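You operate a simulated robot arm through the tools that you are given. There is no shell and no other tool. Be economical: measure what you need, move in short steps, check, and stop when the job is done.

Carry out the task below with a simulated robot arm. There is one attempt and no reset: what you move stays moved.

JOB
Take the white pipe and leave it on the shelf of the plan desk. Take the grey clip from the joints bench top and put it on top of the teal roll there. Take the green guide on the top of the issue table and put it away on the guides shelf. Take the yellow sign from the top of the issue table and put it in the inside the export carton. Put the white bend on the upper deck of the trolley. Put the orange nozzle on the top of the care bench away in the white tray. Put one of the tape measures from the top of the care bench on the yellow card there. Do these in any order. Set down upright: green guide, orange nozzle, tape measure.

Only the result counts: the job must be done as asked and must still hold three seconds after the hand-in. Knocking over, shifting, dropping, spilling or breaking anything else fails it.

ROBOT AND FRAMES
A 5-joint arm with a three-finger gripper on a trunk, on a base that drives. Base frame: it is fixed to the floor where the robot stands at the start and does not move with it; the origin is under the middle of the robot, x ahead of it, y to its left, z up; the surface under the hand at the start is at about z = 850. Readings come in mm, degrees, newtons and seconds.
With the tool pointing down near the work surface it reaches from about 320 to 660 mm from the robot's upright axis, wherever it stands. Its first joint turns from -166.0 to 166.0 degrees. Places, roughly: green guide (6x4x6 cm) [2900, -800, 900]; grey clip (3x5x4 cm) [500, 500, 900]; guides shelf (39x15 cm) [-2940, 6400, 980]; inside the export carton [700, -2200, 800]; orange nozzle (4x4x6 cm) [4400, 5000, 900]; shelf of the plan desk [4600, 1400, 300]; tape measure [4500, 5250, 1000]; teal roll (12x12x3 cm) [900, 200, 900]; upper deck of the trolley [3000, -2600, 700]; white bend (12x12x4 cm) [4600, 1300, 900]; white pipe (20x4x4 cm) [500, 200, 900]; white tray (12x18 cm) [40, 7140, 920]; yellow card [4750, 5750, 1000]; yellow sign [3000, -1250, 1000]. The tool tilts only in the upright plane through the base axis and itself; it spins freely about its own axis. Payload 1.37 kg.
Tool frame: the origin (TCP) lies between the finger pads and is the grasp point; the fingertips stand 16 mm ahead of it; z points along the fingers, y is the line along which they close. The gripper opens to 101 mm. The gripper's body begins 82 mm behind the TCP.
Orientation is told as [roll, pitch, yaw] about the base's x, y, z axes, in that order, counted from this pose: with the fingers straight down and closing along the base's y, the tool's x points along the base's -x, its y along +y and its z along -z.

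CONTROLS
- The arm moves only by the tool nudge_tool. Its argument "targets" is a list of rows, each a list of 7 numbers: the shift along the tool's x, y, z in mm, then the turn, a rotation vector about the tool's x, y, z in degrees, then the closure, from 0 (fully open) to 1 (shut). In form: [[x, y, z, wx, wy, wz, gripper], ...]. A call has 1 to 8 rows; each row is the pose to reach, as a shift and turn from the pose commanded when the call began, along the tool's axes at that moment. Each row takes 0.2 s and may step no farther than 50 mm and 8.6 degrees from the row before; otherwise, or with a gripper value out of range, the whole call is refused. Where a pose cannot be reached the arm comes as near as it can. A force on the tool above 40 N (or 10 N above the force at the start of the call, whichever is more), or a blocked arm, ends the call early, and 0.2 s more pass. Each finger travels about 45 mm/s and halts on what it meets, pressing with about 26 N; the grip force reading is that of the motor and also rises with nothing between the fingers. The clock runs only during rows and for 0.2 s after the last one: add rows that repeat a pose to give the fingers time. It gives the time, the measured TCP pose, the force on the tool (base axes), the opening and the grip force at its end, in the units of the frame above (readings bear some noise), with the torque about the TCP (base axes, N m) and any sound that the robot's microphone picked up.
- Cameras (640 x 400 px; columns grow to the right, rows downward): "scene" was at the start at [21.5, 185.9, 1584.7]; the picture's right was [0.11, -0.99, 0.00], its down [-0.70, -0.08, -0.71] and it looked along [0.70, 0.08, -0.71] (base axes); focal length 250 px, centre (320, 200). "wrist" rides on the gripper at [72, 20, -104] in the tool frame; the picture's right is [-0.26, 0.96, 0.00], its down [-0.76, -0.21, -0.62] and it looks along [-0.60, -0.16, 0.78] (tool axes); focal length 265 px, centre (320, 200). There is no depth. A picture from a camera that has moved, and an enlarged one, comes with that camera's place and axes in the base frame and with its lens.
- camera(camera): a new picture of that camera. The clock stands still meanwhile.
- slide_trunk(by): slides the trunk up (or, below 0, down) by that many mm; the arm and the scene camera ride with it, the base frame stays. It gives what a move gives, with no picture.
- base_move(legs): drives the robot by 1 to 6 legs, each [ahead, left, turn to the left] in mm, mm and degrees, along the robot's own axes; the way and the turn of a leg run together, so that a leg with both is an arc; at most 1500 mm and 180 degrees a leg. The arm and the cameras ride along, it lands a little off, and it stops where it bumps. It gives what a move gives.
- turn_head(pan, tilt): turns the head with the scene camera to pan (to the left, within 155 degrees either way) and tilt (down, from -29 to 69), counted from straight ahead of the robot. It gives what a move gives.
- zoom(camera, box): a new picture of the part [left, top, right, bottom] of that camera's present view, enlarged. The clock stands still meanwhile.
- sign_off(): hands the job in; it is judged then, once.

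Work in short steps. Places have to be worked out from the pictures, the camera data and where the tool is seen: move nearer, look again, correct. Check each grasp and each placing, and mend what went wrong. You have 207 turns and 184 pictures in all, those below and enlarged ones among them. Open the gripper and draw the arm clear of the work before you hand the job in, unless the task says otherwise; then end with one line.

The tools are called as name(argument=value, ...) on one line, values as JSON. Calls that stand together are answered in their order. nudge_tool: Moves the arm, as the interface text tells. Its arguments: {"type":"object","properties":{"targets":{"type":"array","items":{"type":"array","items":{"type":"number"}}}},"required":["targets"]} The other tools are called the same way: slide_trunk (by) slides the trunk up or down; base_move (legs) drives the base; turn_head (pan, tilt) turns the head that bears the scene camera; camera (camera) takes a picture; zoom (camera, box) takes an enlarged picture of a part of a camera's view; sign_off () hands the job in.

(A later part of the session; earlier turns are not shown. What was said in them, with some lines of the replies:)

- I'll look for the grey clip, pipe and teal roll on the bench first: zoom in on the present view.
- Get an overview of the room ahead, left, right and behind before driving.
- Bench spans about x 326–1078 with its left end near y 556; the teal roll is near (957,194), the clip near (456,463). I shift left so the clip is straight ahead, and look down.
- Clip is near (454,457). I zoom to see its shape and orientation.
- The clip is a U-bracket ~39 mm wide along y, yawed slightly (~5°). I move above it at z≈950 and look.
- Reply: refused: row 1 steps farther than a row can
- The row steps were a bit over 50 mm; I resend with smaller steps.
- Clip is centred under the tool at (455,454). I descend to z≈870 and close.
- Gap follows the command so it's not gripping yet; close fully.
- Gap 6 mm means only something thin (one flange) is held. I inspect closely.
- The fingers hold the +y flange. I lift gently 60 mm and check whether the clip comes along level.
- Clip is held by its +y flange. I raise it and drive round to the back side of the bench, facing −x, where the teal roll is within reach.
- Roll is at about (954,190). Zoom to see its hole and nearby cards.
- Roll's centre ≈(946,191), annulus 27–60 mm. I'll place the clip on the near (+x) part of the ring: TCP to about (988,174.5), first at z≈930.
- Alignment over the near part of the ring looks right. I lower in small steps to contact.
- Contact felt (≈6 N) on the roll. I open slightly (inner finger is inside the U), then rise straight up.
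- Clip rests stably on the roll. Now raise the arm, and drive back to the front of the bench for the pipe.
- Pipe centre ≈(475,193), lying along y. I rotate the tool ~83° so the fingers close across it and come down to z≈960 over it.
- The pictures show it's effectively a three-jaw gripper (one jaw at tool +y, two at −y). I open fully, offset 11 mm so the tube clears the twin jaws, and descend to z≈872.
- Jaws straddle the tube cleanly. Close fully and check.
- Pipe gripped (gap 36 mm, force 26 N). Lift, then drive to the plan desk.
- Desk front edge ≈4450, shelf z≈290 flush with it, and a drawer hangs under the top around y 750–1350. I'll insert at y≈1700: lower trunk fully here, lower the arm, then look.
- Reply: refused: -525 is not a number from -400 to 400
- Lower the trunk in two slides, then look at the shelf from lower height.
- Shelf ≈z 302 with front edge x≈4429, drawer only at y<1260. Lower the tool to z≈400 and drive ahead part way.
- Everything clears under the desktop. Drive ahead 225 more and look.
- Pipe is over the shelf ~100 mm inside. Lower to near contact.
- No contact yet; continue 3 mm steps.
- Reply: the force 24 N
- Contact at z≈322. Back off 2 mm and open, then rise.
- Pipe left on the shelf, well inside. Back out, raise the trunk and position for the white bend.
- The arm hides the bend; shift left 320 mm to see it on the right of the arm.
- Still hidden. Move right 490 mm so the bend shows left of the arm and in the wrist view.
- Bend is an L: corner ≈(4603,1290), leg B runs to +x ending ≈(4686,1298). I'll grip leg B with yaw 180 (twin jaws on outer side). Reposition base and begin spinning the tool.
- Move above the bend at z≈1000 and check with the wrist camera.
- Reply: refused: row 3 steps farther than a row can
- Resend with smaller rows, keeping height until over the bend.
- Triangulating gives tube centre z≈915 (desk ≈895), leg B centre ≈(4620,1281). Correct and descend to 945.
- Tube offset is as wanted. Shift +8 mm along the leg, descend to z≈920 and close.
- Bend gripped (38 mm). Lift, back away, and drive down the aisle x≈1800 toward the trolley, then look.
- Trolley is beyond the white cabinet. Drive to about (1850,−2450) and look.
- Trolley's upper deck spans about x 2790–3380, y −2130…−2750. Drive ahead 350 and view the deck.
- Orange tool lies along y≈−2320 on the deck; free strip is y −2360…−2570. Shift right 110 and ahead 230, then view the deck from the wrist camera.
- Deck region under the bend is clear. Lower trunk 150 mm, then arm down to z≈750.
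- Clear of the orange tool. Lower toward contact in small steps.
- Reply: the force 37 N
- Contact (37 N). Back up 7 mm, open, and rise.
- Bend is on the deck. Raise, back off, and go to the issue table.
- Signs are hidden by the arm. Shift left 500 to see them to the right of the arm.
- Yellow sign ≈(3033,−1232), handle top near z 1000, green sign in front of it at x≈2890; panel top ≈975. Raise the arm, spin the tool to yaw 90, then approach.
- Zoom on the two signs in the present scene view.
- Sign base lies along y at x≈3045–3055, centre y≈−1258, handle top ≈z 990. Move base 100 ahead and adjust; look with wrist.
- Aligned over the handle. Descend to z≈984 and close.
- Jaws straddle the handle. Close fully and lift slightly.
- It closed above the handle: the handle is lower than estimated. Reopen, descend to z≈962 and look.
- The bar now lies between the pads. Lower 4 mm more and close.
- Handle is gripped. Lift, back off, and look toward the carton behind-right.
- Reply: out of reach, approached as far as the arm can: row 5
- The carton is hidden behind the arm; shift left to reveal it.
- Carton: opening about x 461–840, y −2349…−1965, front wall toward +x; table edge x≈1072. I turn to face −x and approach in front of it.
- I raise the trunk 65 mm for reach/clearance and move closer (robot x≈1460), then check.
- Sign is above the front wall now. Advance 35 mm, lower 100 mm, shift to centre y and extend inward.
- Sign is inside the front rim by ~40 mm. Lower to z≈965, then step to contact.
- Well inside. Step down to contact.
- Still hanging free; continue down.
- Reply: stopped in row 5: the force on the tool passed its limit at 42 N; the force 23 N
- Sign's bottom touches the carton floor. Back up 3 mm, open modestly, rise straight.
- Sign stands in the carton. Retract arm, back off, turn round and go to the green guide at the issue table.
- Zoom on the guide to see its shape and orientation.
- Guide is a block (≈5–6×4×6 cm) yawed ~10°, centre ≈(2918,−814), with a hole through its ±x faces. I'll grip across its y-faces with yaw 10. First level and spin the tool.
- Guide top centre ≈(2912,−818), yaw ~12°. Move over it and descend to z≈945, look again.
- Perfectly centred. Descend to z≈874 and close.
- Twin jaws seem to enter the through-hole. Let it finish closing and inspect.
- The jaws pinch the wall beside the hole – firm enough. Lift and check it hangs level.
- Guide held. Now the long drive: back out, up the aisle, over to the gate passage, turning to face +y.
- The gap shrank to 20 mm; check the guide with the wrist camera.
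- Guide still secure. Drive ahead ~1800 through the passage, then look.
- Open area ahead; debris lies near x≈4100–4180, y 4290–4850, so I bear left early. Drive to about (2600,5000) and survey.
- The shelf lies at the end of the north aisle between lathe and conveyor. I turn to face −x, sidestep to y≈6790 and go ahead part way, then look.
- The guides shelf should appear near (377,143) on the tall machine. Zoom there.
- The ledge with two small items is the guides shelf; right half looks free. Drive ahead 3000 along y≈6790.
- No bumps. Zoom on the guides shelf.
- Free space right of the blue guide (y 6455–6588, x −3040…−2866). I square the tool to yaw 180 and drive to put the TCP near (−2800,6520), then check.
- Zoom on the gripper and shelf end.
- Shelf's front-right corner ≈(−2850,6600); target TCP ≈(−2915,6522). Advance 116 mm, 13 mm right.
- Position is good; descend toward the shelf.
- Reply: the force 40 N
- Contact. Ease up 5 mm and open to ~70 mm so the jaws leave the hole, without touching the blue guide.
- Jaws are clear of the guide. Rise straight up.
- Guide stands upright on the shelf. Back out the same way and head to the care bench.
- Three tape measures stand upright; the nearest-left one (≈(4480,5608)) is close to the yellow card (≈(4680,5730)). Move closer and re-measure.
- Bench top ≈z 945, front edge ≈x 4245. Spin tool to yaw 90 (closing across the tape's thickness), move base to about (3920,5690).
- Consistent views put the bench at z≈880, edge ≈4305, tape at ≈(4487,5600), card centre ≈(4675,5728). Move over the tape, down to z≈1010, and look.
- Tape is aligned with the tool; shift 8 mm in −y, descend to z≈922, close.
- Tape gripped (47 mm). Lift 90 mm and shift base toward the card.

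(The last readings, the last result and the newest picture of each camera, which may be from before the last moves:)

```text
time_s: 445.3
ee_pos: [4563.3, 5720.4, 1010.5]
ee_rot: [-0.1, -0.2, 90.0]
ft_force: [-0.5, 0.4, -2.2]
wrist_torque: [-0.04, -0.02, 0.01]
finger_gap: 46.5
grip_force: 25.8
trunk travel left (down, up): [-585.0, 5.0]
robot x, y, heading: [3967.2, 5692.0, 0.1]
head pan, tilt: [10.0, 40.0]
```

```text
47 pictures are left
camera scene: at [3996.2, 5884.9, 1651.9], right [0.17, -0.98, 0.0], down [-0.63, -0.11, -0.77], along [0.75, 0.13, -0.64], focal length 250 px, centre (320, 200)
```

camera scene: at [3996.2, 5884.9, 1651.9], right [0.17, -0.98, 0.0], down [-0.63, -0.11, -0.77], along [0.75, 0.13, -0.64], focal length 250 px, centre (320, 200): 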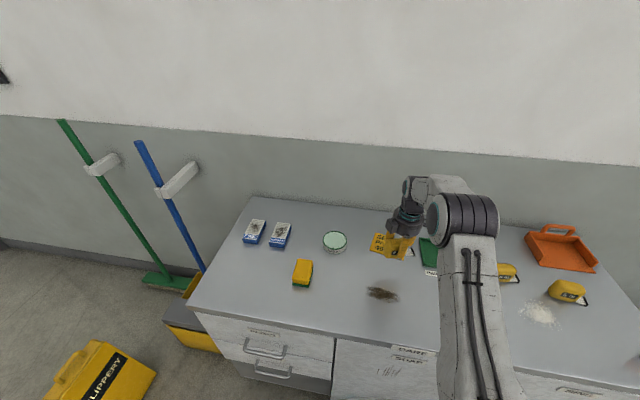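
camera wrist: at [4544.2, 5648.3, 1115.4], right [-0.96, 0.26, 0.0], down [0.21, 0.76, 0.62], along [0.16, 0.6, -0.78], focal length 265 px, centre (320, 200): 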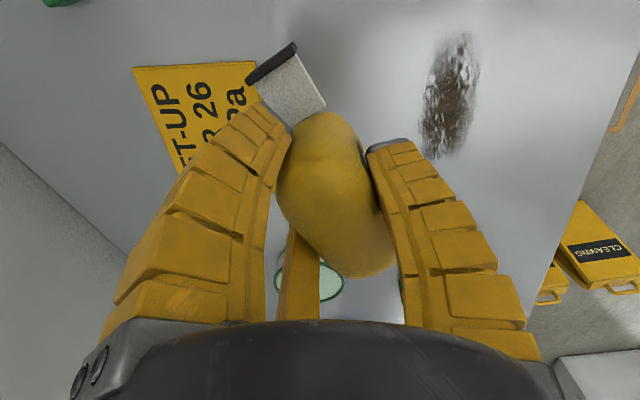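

Card: corners (4603,5673),(4698,5651); centre ≈(4664,5722). Advance 20 mm, lower to z≈955 and extend ~69 mm.

base_move(legs=[[20, 0, 0]])

nudge_tool(targets=[[0, -10, 25, 0, 0, 0, 1], [0, -30, 50, 0, 0, 0, 1], [0, -50, 55, 0, 0, 0, 1], [0, -69, 60, 0, 0, 0, 1]])

camera(camera="wrist")

zoom(camera="scene", box=[340, 190, 468, 280])

```text
time_s: 446.1
ee_pos: [4584.5, 5719.6, 1009.6]
ee_rot: [0.1, 0.1, 90.0]
ft_force: [0.1, 0.9, -3.0]
wrist_torque: [0.0, 0.05, -0.03]
finger_gap: 46.3
grip_force: 25.9
trunk travel left (down, up): [-585.0, 5.0]
robot x, y, heading: [3990.8, 5696.4, 0.2]
head pan, tilt: [10.0, 40.0]
```

```text
time_s: 447.1
ee_pos: [4651.5, 5721.4, 951.3]
ee_rot: [0.1, 0.0, 90.0]
ft_force: [0.4, -0.2, -2.7]
wrist_torque: [0.01, 0.0, -0.01]
finger_gap: 46.0
grip_force: 26.0
trunk travel left (down, up): [-585.0, 5.0]
robot x, y, heading: [3992.9, 5689.2, 0.1]
head pan, tilt: [10.0, 40.0]
```

```text
46 pictures are left
camera wrist: at [4632.4, 5648.5, 1055.5], right [-0.96, 0.26, 0.0], down [0.21, 0.76, 0.62], along [0.16, 0.6, -0.78], focal length 265 px, centre (320, 200)
```

wrist: 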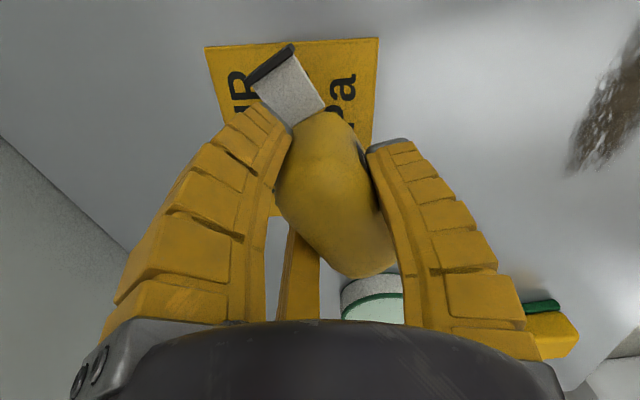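

```text
4.44 times, centred on (404, 235) of scene
camera zoom: at [4017.0, 5885.1, 1652.0], right [0.18, -0.98, 0.0], down [-0.63, -0.11, -0.77], along [0.75, 0.13, -0.64], focal length 1110 px, centre (-53, 44)
```

zoom: 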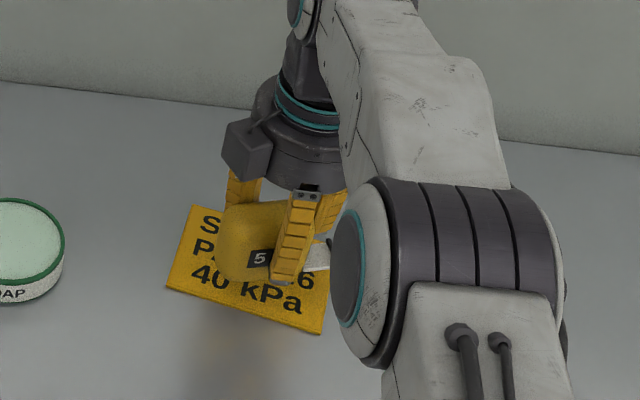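

Tape is over the card. Lower to contact.

nudge_tool(targets=[[0, 0, 12, 0, 0, 0, 1], [0, 0, 20, 0, 0, 0, 1], [0, 0, 24, 0, 0, 0, 1], [0, 0, 27, 0, 0, 0, 1], [0, 0, 30, 0, 0, 0, 1]])

```text
time_s: 448.3
ee_pos: [4652.2, 5721.5, 926.5]
ee_rot: [-0.4, -0.1, 90.1]
ft_force: [-0.8, 1.2, 20.5]
wrist_torque: [0.37, 0.3, -0.23]
finger_gap: 46.3
grip_force: 26.3
trunk travel left (down, up): [-585.0, 5.0]
robot x, y, heading: [3987.9, 5694.1, 0.1]
head pan, tilt: [10.0, 40.0]
```

Contact. Ease up 4 mm, open and rise.

nudge_tool(targets=[[0, 0, -4, 0, 0, 0, 1], [0, 0, -4, 0, 0, 0, 0.6], [0, 0, -4, 0, 0, 0, 0.4], [0, 0, -4, 0, 0, 0, 0.2], [0, 0, -4, 0, 0, 0, 0.2], [0, 0, -20, 0, 0, 0, 0.2], [0, 0, -60, 0, 0, 0, 0.2], [0, 10, -95, 0, 0, 0, 0.2]])

camera(camera="wrist")

zoom(camera="scene", box=[340, 190, 468, 280])

```text
time_s: 450.1
ee_pos: [4642.2, 5718.7, 1016.4]
ee_rot: [0.0, 0.0, 90.1]
ft_force: [-0.9, 0.8, -0.1]
wrist_torque: [0.01, -0.02, -0.02]
finger_gap: 83.0
grip_force: 1.8
trunk travel left (down, up): [-585.0, 5.0]
robot x, y, heading: [3993.8, 5696.9, -0.1]
head pan, tilt: [10.0, 40.0]
```

```text
44 pictures are left
camera wrist: at [4621.6, 5648.1, 1121.2], right [-0.96, 0.26, 0.0], down [0.21, 0.76, 0.62], along [0.16, 0.6, -0.78], focal length 265 px, centre (320, 200)
```

wrist: 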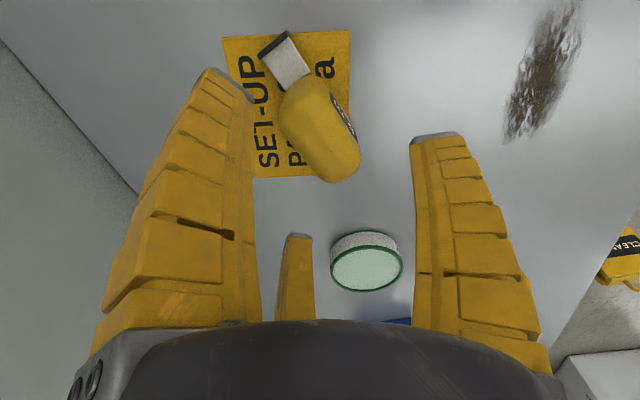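

```text
4.44 times, centred on (404, 235) of scene
camera zoom: at [4014.6, 5885.0, 1651.9], right [0.18, -0.98, 0.0], down [-0.63, -0.11, -0.77], along [0.75, 0.13, -0.64], focal length 1110 px, centre (-53, 44)
```

zoom: 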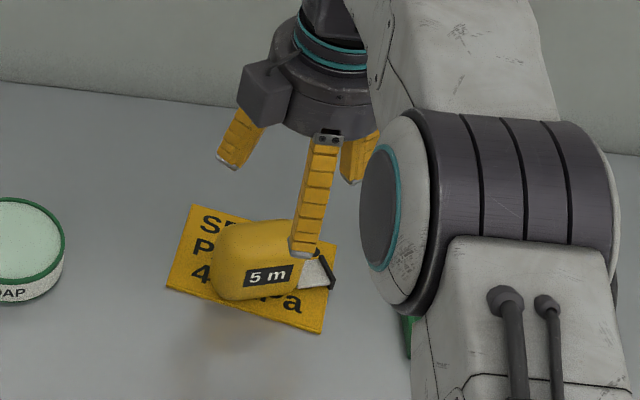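

Tape stands on the card. Now to the orange nozzle (≈(4384,5046)): retract, back off and sidestep right.

nudge_tool(targets=[[0, 30, -35, 0, 0, 0, 0.2], [0, 70, -60, 0, 0, 0, 0], [0, 110, -65, 0, 0, 0, 0]])

base_move(legs=[[-110, 0, 0], [0, -430, 0]])

turn_head(pan=-25, tilt=42)

camera(camera="scene")

```text
time_s: 450.9
ee_pos: [4532.2, 5718.2, 1082.6]
ee_rot: [-0.1, 0.0, 90.0]
ft_force: [-0.7, -0.1, -0.6]
wrist_torque: [0.02, 0.0, 0.0]
finger_gap: 100.5
grip_force: 0.0
trunk travel left (down, up): [-585.0, 5.0]
robot x, y, heading: [3991.8, 5695.3, 0.0]
head pan, tilt: [10.0, 40.0]
```

```text
time_s: 454.3
ee_pos: [4421.5, 5284.7, 1081.4]
ee_rot: [0.1, -0.1, 89.9]
ft_force: [-0.2, -0.4, 0.6]
wrist_torque: [0.02, 0.0, 0.0]
finger_gap: 100.4
grip_force: 0.0
trunk travel left (down, up): [-585.0, 5.0]
robot x, y, heading: [3882.0, 5263.3, -0.2]
head pan, tilt: [10.0, 40.0]
```

```text
time_s: 455.3
ee_pos: [4421.1, 5286.3, 1081.5]
ee_rot: [0.0, 0.0, 90.0]
ft_force: [0.1, 0.3, 0.1]
wrist_torque: [0.02, -0.02, 0.01]
finger_gap: 100.5
grip_force: 0.2
trunk travel left (down, up): [-585.0, 5.0]
robot x, y, heading: [3879.5, 5262.6, -0.2]
head pan, tilt: [-25.0, 42.0]
```

```text
42 pictures are left
camera scene: at [3897.1, 5403.2, 1649.0], right [-0.42, -0.91, 0.0], down [-0.61, 0.28, -0.74], along [0.67, -0.31, -0.67], focal length 250 px, centre (320, 200)
```

scene: 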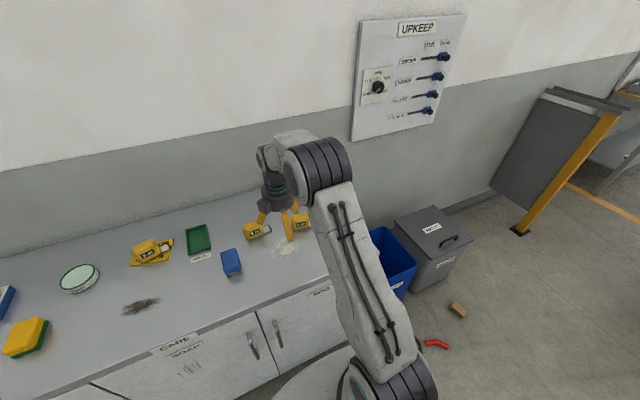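

The arm hides the nozzle. I swing the TCP toward it while rotating the tool to yaw 0 so the wrist camera sees it.

nudge_tool(targets=[[20, 3, 0, 0, 0, 8.5, 0], [40, 6, 0, 0, 0, 17, 0], [60, 9, 0, 0, 0, 25.5, 0], [80, 12, 0, 0, 0, 34, 0], [100, 15, 0, 0, 0, 42.5, 0], [120, 18, 0, 0, 0, 51, 0], [140, 22, 0, 0, 0, 59.5, 0], [160, 26, 0, 0, 0, 68, 0]])

nudge_tool(targets=[[0, -10, 0, 0, 0, 8, 0], [0, -20, 0, 0, 0, 16, 0], [0, -30, 0, 0, 0, 22, 0]])

camera(camera="wrist")

```text
time_s: 457.1
ee_pos: [4395.1, 5124.8, 1082.5]
ee_rot: [0.0, 0.0, 21.7]
ft_force: [-0.9, 0.4, 0.1]
wrist_torque: [0.01, 0.0, -0.03]
finger_gap: 100.4
grip_force: 0.0
trunk travel left (down, up): [-585.0, 5.0]
robot x, y, heading: [3877.6, 5262.9, -0.1]
head pan, tilt: [-25.0, 42.0]
```

```text
time_s: 457.9
ee_pos: [4406.6, 5097.1, 1080.4]
ee_rot: [0.0, 0.1, -0.2]
ft_force: [0.0, -0.8, -0.7]
wrist_torque: [-0.02, 0.0, 0.0]
finger_gap: 100.6
grip_force: 0.1
trunk travel left (down, up): [-585.0, 5.0]
robot x, y, heading: [3879.8, 5263.5, -0.3]
head pan, tilt: [-25.0, 42.0]
```

```text
41 pictures are left
camera wrist: at [4334.4, 5117.5, 1185.0], right [0.27, 0.96, 0.0], down [0.76, -0.21, 0.62], along [0.6, -0.17, -0.79], focal length 265 px, centre (320, 200)
```

wrist: 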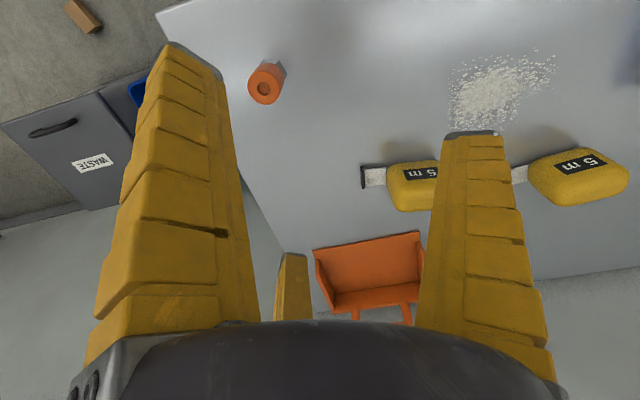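

Nozzle stands at ≈(4386,5053), top ≈z 940. Centre over it at z≈985 and verify.

nudge_tool(targets=[[10, -22, 10, 0, 0, 0, 0], [20.6, -44, 20, 0, 0, 0, 0], [20.6, -44, 60, 0, 0, 0, 0], [20.6, -44, 96, 0, 0, 0, 0]])

camera(camera="wrist")

```text
time_s: 458.9
ee_pos: [4387.5, 5053.8, 986.1]
ee_rot: [0.0, 0.0, -0.2]
ft_force: [0.4, 0.4, -0.5]
wrist_torque: [0.05, 0.03, -0.01]
finger_gap: 100.8
grip_force: 0.1
trunk travel left (down, up): [-585.0, 5.0]
robot x, y, heading: [3878.3, 5261.8, -0.0]
head pan, tilt: [-25.0, 42.0]
```

```text
40 pictures are left
camera wrist: at [4314.1, 5073.9, 1089.8], right [0.27, 0.96, 0.0], down [0.76, -0.21, 0.62], along [0.6, -0.16, -0.78], focal length 265 px, centre (320, 200)
```

wrist: 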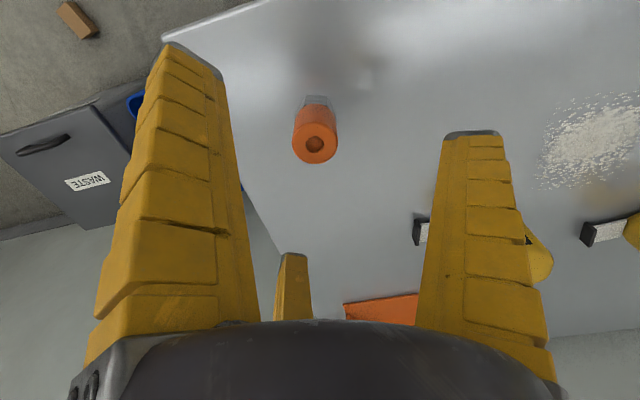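

Centred. Descend to z≈912 and close.

nudge_tool(targets=[[0, -2, 35, 0, 0, 0, 0], [0, -2, 65, 0, 0, 0, 0], [0, -2, 74, 0, 0, 0, 0], [0, -2, 74, 0, 0, 0, 0.4], [0, -2, 74, 0, 0, 0, 0.7], [0, -2, 74, 0, 0, 0, 1], [0, -2, 74, 0, 0, 0, 1], [0, -2, 74, 0, 0, 0, 1]])

camera(camera="wrist")

```text
time_s: 460.7
ee_pos: [4385.1, 5051.2, 912.1]
ee_rot: [-0.1, -0.1, -0.1]
ft_force: [-0.3, 0.0, 6.0]
wrist_torque: [0.02, 0.11, -0.01]
finger_gap: 26.3
grip_force: 21.0
trunk travel left (down, up): [-585.0, 5.0]
robot x, y, heading: [3880.3, 5260.8, -0.1]
head pan, tilt: [-25.0, 42.0]
```

```text
39 pictures are left
camera wrist: at [4312.6, 5072.4, 1016.3], right [0.27, 0.96, 0.0], down [0.76, -0.21, 0.62], along [0.6, -0.17, -0.78], focal length 265 px, centre (320, 200)
```

wrist: 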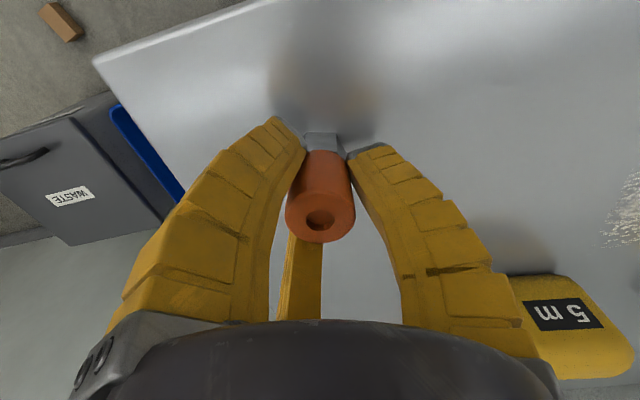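

Nozzle gripped. Lift, then retract the arm to about 350 mm straight ahead for safe travel.

nudge_tool(targets=[[0, 0, -20, 0, 0, 0, 1], [0, 0, -60, 0, 0, 0, 1], [0, 0, -105, 0, 0, 0, 1], [0, 0, -150, 0, 0, 0, 1], [0, 0, -168, 0, 0, 0, 1]])

nudge_tool(targets=[[27, 35, 0, 0, 0, 0, 1], [54, 70, 0, 0, 0, 0, 1], [81, 105, 0, 0, 0, 0, 1], [108, 140, 0, 0, 0, 0, 1], [135, 175, 0, 0, 0, 0, 1], [158, 208, 0, 0, 0, 0, 1]])

camera(camera="wrist")

```text
time_s: 461.9
ee_pos: [4385.1, 5051.7, 1078.2]
ee_rot: [-0.1, -0.1, -0.1]
ft_force: [-1.7, -0.5, -0.4]
wrist_torque: [0.0, -0.03, -0.03]
finger_gap: 20.4
grip_force: 26.3
trunk travel left (down, up): [-585.0, 5.0]
robot x, y, heading: [3879.8, 5263.4, -0.1]
head pan, tilt: [-25.0, 42.0]
```

```text
time_s: 463.3
ee_pos: [4227.2, 5260.5, 1077.6]
ee_rot: [0.0, 0.0, -0.1]
ft_force: [-0.6, 0.0, -1.1]
wrist_torque: [-0.03, -0.02, 0.0]
finger_gap: 20.4
grip_force: 25.9
trunk travel left (down, up): [-585.0, 5.0]
robot x, y, heading: [3882.4, 5262.9, -0.3]
head pan, tilt: [-25.0, 42.0]
```

```text
38 pictures are left
camera wrist: at [4155.0, 5281.1, 1182.8], right [0.27, 0.96, 0.0], down [0.76, -0.21, 0.62], along [0.6, -0.17, -0.78], focal length 265 px, centre (320, 200)
```

wrist: 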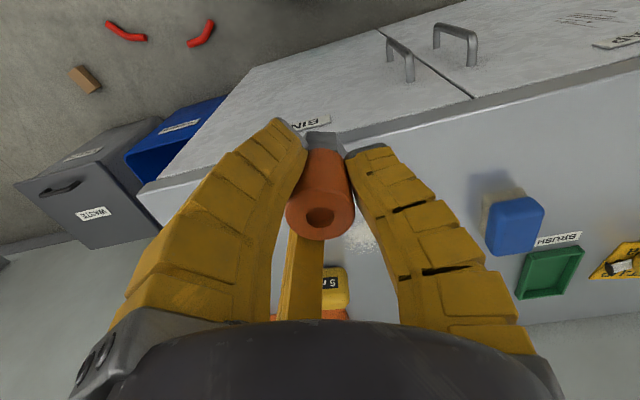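

Held. Drive back to the conveyor aisle: back off, sidestep to y≈6600, turn to face +y, sidestep left to x≈1200; look.

base_move(legs=[[-950, 0, 0.2], [0, 1340, 0], [0, 0, 90], [0, 1500, 0], [0, 300, 0]])

turn_head(pan=45, tilt=30)

camera(camera="scene")

```text
time_s: 487.1
ee_pos: [1120.1, 6936.9, 1078.2]
ee_rot: [-0.1, 0.0, 90.4]
ft_force: [-0.5, 0.4, -0.3]
wrist_torque: [0.0, -0.02, 0.05]
finger_gap: 21.5
grip_force: 25.7
trunk travel left (down, up): [-585.0, 5.0]
robot x, y, heading: [1122.1, 6589.5, 90.5]
head pan, tilt: [-25.0, 42.0]
```

```text
time_s: 488.5
ee_pos: [1120.7, 6937.0, 1077.1]
ee_rot: [0.0, 0.1, 90.4]
ft_force: [0.5, 1.0, -0.3]
wrist_torque: [-0.03, -0.02, 0.0]
finger_gap: 21.8
grip_force: 25.5
trunk travel left (down, up): [-585.0, 5.0]
robot x, y, heading: [1123.1, 6588.9, 90.5]
head pan, tilt: [45.0, 30.0]
```

```text
37 pictures are left
camera scene: at [884.2, 6591.9, 1667.3], right [0.7, 0.71, 0.0], down [0.36, -0.35, -0.87], along [-0.62, 0.61, -0.5], focal length 250 px, centre (320, 200)
```

scene: 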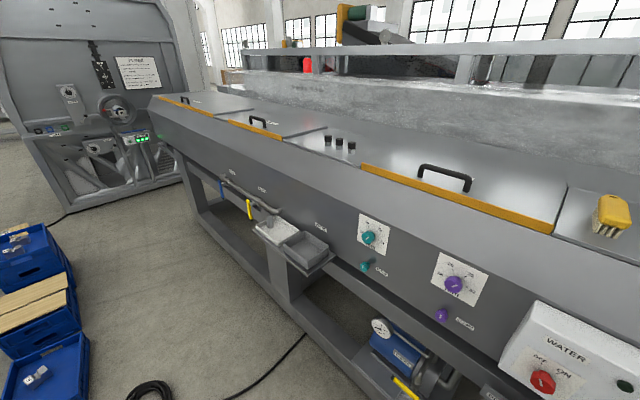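

zoom(camera="scene", box=[200, 170, 344, 280])

```text
3.64 times, centred on (272, 225) of scene
camera zoom: at [884.2, 6591.9, 1667.3], right [0.7, 0.71, 0.0], down [0.36, -0.35, -0.87], along [-0.62, 0.61, -0.5], focal length 908 px, centre (494, 109)
```

zoom: 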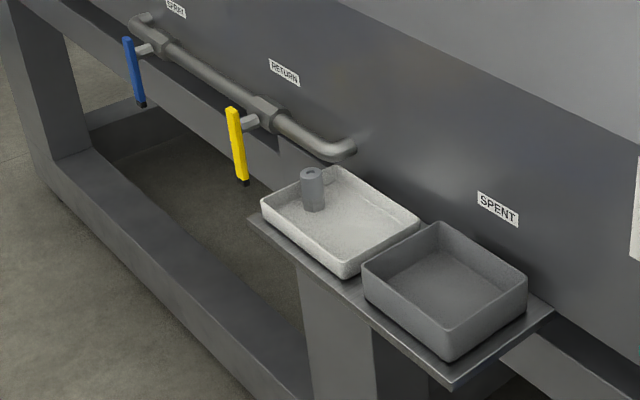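

White tray holds a grey nozzle at its left; free right half around (85,7130). Sidestep left to x≈85 and move up to y≈6650.

base_move(legs=[[0, 0, -0.5], [0, 1038, 0], [60, 0, 0]])

turn_head(pan=15, tilt=42)

camera(camera="scene")

```text
time_s: 494.7
ee_pos: [89.0, 6994.7, 1077.4]
ee_rot: [0.0, 0.1, 90.5]
ft_force: [-0.1, 0.7, -1.4]
wrist_torque: [-0.07, -0.04, 0.01]
finger_gap: 21.8
grip_force: 26.3
trunk travel left (down, up): [-585.0, 5.0]
robot x, y, heading: [86.3, 6644.6, 90.5]
head pan, tilt: [45.0, 30.0]
```

```text
time_s: 495.6
ee_pos: [87.2, 6992.1, 1078.1]
ee_rot: [-0.1, -0.1, 90.3]
ft_force: [0.4, -0.3, -2.0]
wrist_torque: [0.04, 0.01, -0.03]
finger_gap: 21.7
grip_force: 26.2
trunk travel left (down, up): [-585.0, 5.0]
robot x, y, heading: [87.5, 6642.6, 90.3]
head pan, tilt: [15.0, 42.0]
```

```text
35 pictures are left
camera scene: at [-107.6, 6665.6, 1649.0], right [0.96, 0.27, 0.0], down [0.18, -0.64, -0.74], along [-0.2, 0.72, -0.67], focal length 250 px, centre (320, 200)
```

scene: 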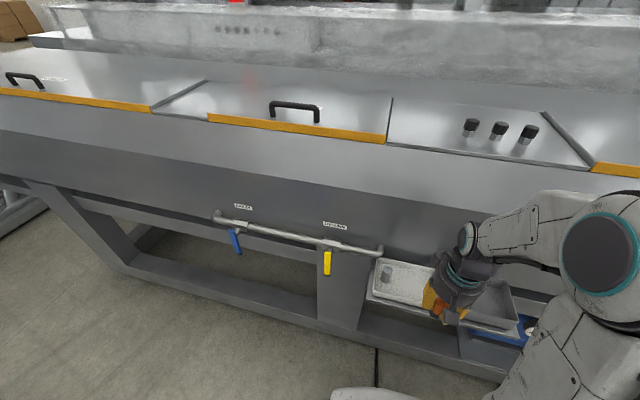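

Extend 133 mm over the tray's free half at the same height and look with the wrist camera.

nudge_tool(targets=[[-45, 1, 0, 0, 0, 0, 1], [-90, 2, 0, 0, 0, 0, 1], [-133, 3, 0, 0, 0, 0, 1], [-133, 3, 40, 0, 0, 0, 1]])

camera(camera="wrist")

zoom(camera="scene", box=[350, 210, 510, 330])

```text
time_s: 496.6
ee_pos: [83.3, 7128.0, 1038.3]
ee_rot: [0.0, 0.1, 90.4]
ft_force: [-0.1, 0.4, 0.1]
wrist_torque: [-0.03, 0.01, 0.01]
finger_gap: 21.6
grip_force: 25.5
trunk travel left (down, up): [-585.0, 5.0]
robot x, y, heading: [88.3, 6648.5, 90.6]
head pan, tilt: [15.0, 42.0]
```

```text
34 pictures are left
camera wrist: at [64.1, 7056.0, 1142.2], right [-0.97, 0.26, 0.0], down [0.2, 0.76, 0.62], along [0.16, 0.6, -0.78], focal length 265 px, centre (320, 200)
```

wrist: 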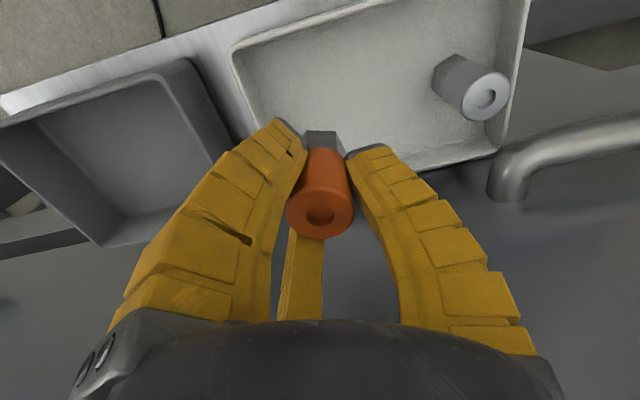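

```text
3.33 times, centred on (430, 270) of scene
camera zoom: at [-107.5, 6666.2, 1649.0], right [0.96, 0.27, 0.0], down [0.18, -0.65, -0.74], along [-0.2, 0.72, -0.67], focal length 832 px, centre (-47, -33)
```

zoom: 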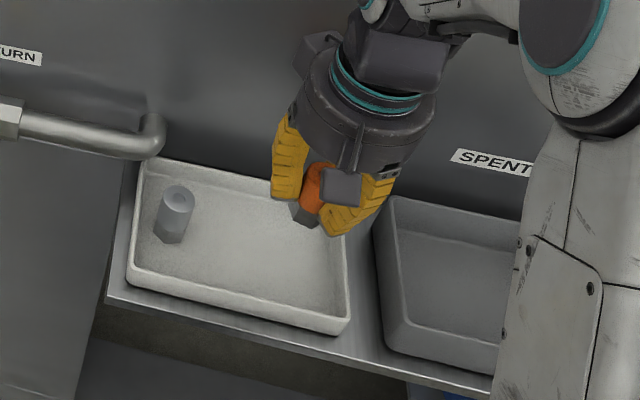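

Tray x −55…128, y 7068…7200; nozzle will land at (83,7128) on clear floor. Descend to near contact.

nudge_tool(targets=[[0, 0, 35, 0, 0, 0, 1], [0, 0, 60, 0, 0, 0, 1], [0, 0, 70, 0, 0, 0, 1], [0, 0, 74, 0, 0, 0, 1]])

camera(camera="wrist")

```text
time_s: 497.6
ee_pos: [84.1, 7125.9, 965.4]
ee_rot: [0.0, 0.0, 90.4]
ft_force: [0.7, 0.0, -1.4]
wrist_torque: [0.01, -0.02, -0.01]
finger_gap: 21.9
grip_force: 26.2
trunk travel left (down, up): [-585.0, 5.0]
robot x, y, heading: [89.4, 6646.1, 90.2]
head pan, tilt: [15.0, 42.0]
```

```text
32 pictures are left
camera wrist: at [64.5, 7054.5, 1068.9], right [-0.97, 0.26, 0.0], down [0.2, 0.76, 0.62], along [0.16, 0.6, -0.78], focal length 265 px, centre (320, 200)
```

wrist: 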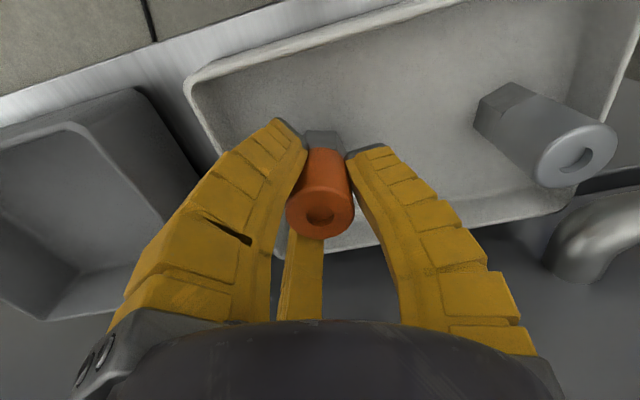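

nudge_tool(targets=[[0, 0, 4, 0, 0, 0, 1], [0, 0, 8, 0, 0, 0, 1], [0, 0, 11, 0, 0, 0, 1], [0, 0, 14, 0, 0, 0, 1]])

```text
time_s: 498.6
ee_pos: [83.8, 7126.8, 952.5]
ee_rot: [0.0, -0.3, 90.5]
ft_force: [0.3, -1.7, 20.9]
wrist_torque: [0.01, -0.12, 0.02]
finger_gap: 26.4
grip_force: 26.0
trunk travel left (down, up): [-585.0, 5.0]
robot x, y, heading: [89.9, 6643.4, 90.6]
head pan, tilt: [15.0, 42.0]
```

Contact. Ease up 2 mm, open to ~55 mm, rise straight.

nudge_tool(targets=[[0, 0, -2, 0, 0, 0, 1], [0, 0, -2, 0, 0, 0, 0.8], [0, 0, -2, 0, 0, 0, 0.6], [0, 0, -2, 0, 0, 0, 0.5], [0, 0, -2, 0, 0, 0, 0.5], [0, 0, -20, 0, 0, 0, 0.5], [0, 0, -60, 0, 0, 0, 0.5], [0, 0, -105, 0, 0, 0, 0.5]])

camera(camera="wrist")

zoom(camera="scene", box=[350, 210, 510, 330])

```text
time_s: 500.4
ee_pos: [86.0, 7125.5, 1055.8]
ee_rot: [-0.1, -0.1, 90.4]
ft_force: [0.8, 0.6, 0.8]
wrist_torque: [0.02, 0.0, 0.01]
finger_gap: 54.2
grip_force: 2.9
trunk travel left (down, up): [-585.0, 5.0]
robot x, y, heading: [87.0, 6643.0, 90.1]
head pan, tilt: [15.0, 42.0]
```

```text
31 pictures are left
camera wrist: at [65.3, 7053.9, 1160.3], right [-0.97, 0.26, 0.0], down [0.2, 0.76, 0.62], along [0.16, 0.6, -0.78], focal length 265 px, centre (320, 200)
```

wrist: 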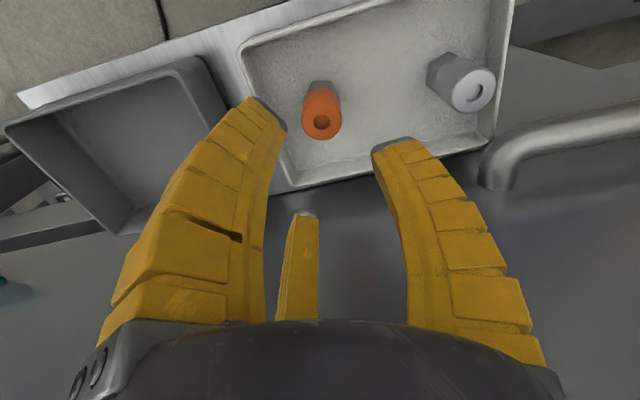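

```text
3.33 times, centred on (430, 270) of scene
camera zoom: at [-107.5, 6664.9, 1649.0], right [0.96, 0.27, 0.0], down [0.18, -0.64, -0.74], along [-0.2, 0.72, -0.67], focal length 832 px, centre (-47, -33)
```

zoom: 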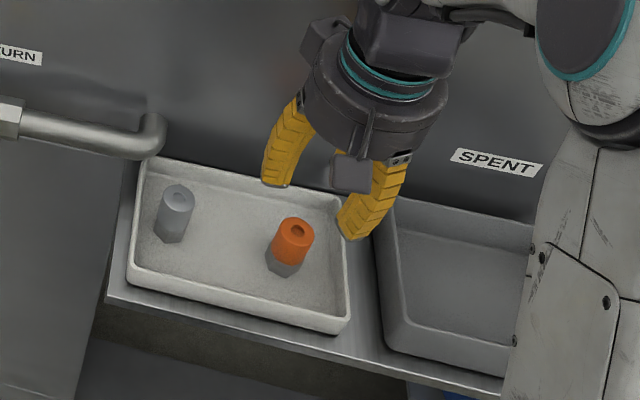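

Nozzle stands upright in the white tray; everything is placed. Open and draw the arm clear, then hand in.

nudge_tool(targets=[[20, 0, -30, 0, 0, 0, 0.2], [65, 0, -35, 0, 0, 0, 0], [110, 0, -35, 0, 0, 0, 0]])

sign_off()

```text
time_s: 501.2
ee_pos: [85.8, 7016.2, 1090.2]
ee_rot: [0.0, 0.0, 90.4]
ft_force: [0.9, 0.1, 0.7]
wrist_torque: [0.03, 0.03, -0.05]
finger_gap: 100.9
grip_force: 0.1
trunk travel left (down, up): [-585.0, 5.0]
robot x, y, heading: [91.1, 6644.4, 90.4]
head pan, tilt: [15.0, 42.0]
```

```text
The job is handed in.
```

All seven items are where you asked, with the guide, nozzle and tape measure upright, and the job is handed in; the tape measure's left front corner sits about at the edge of the yellow card.
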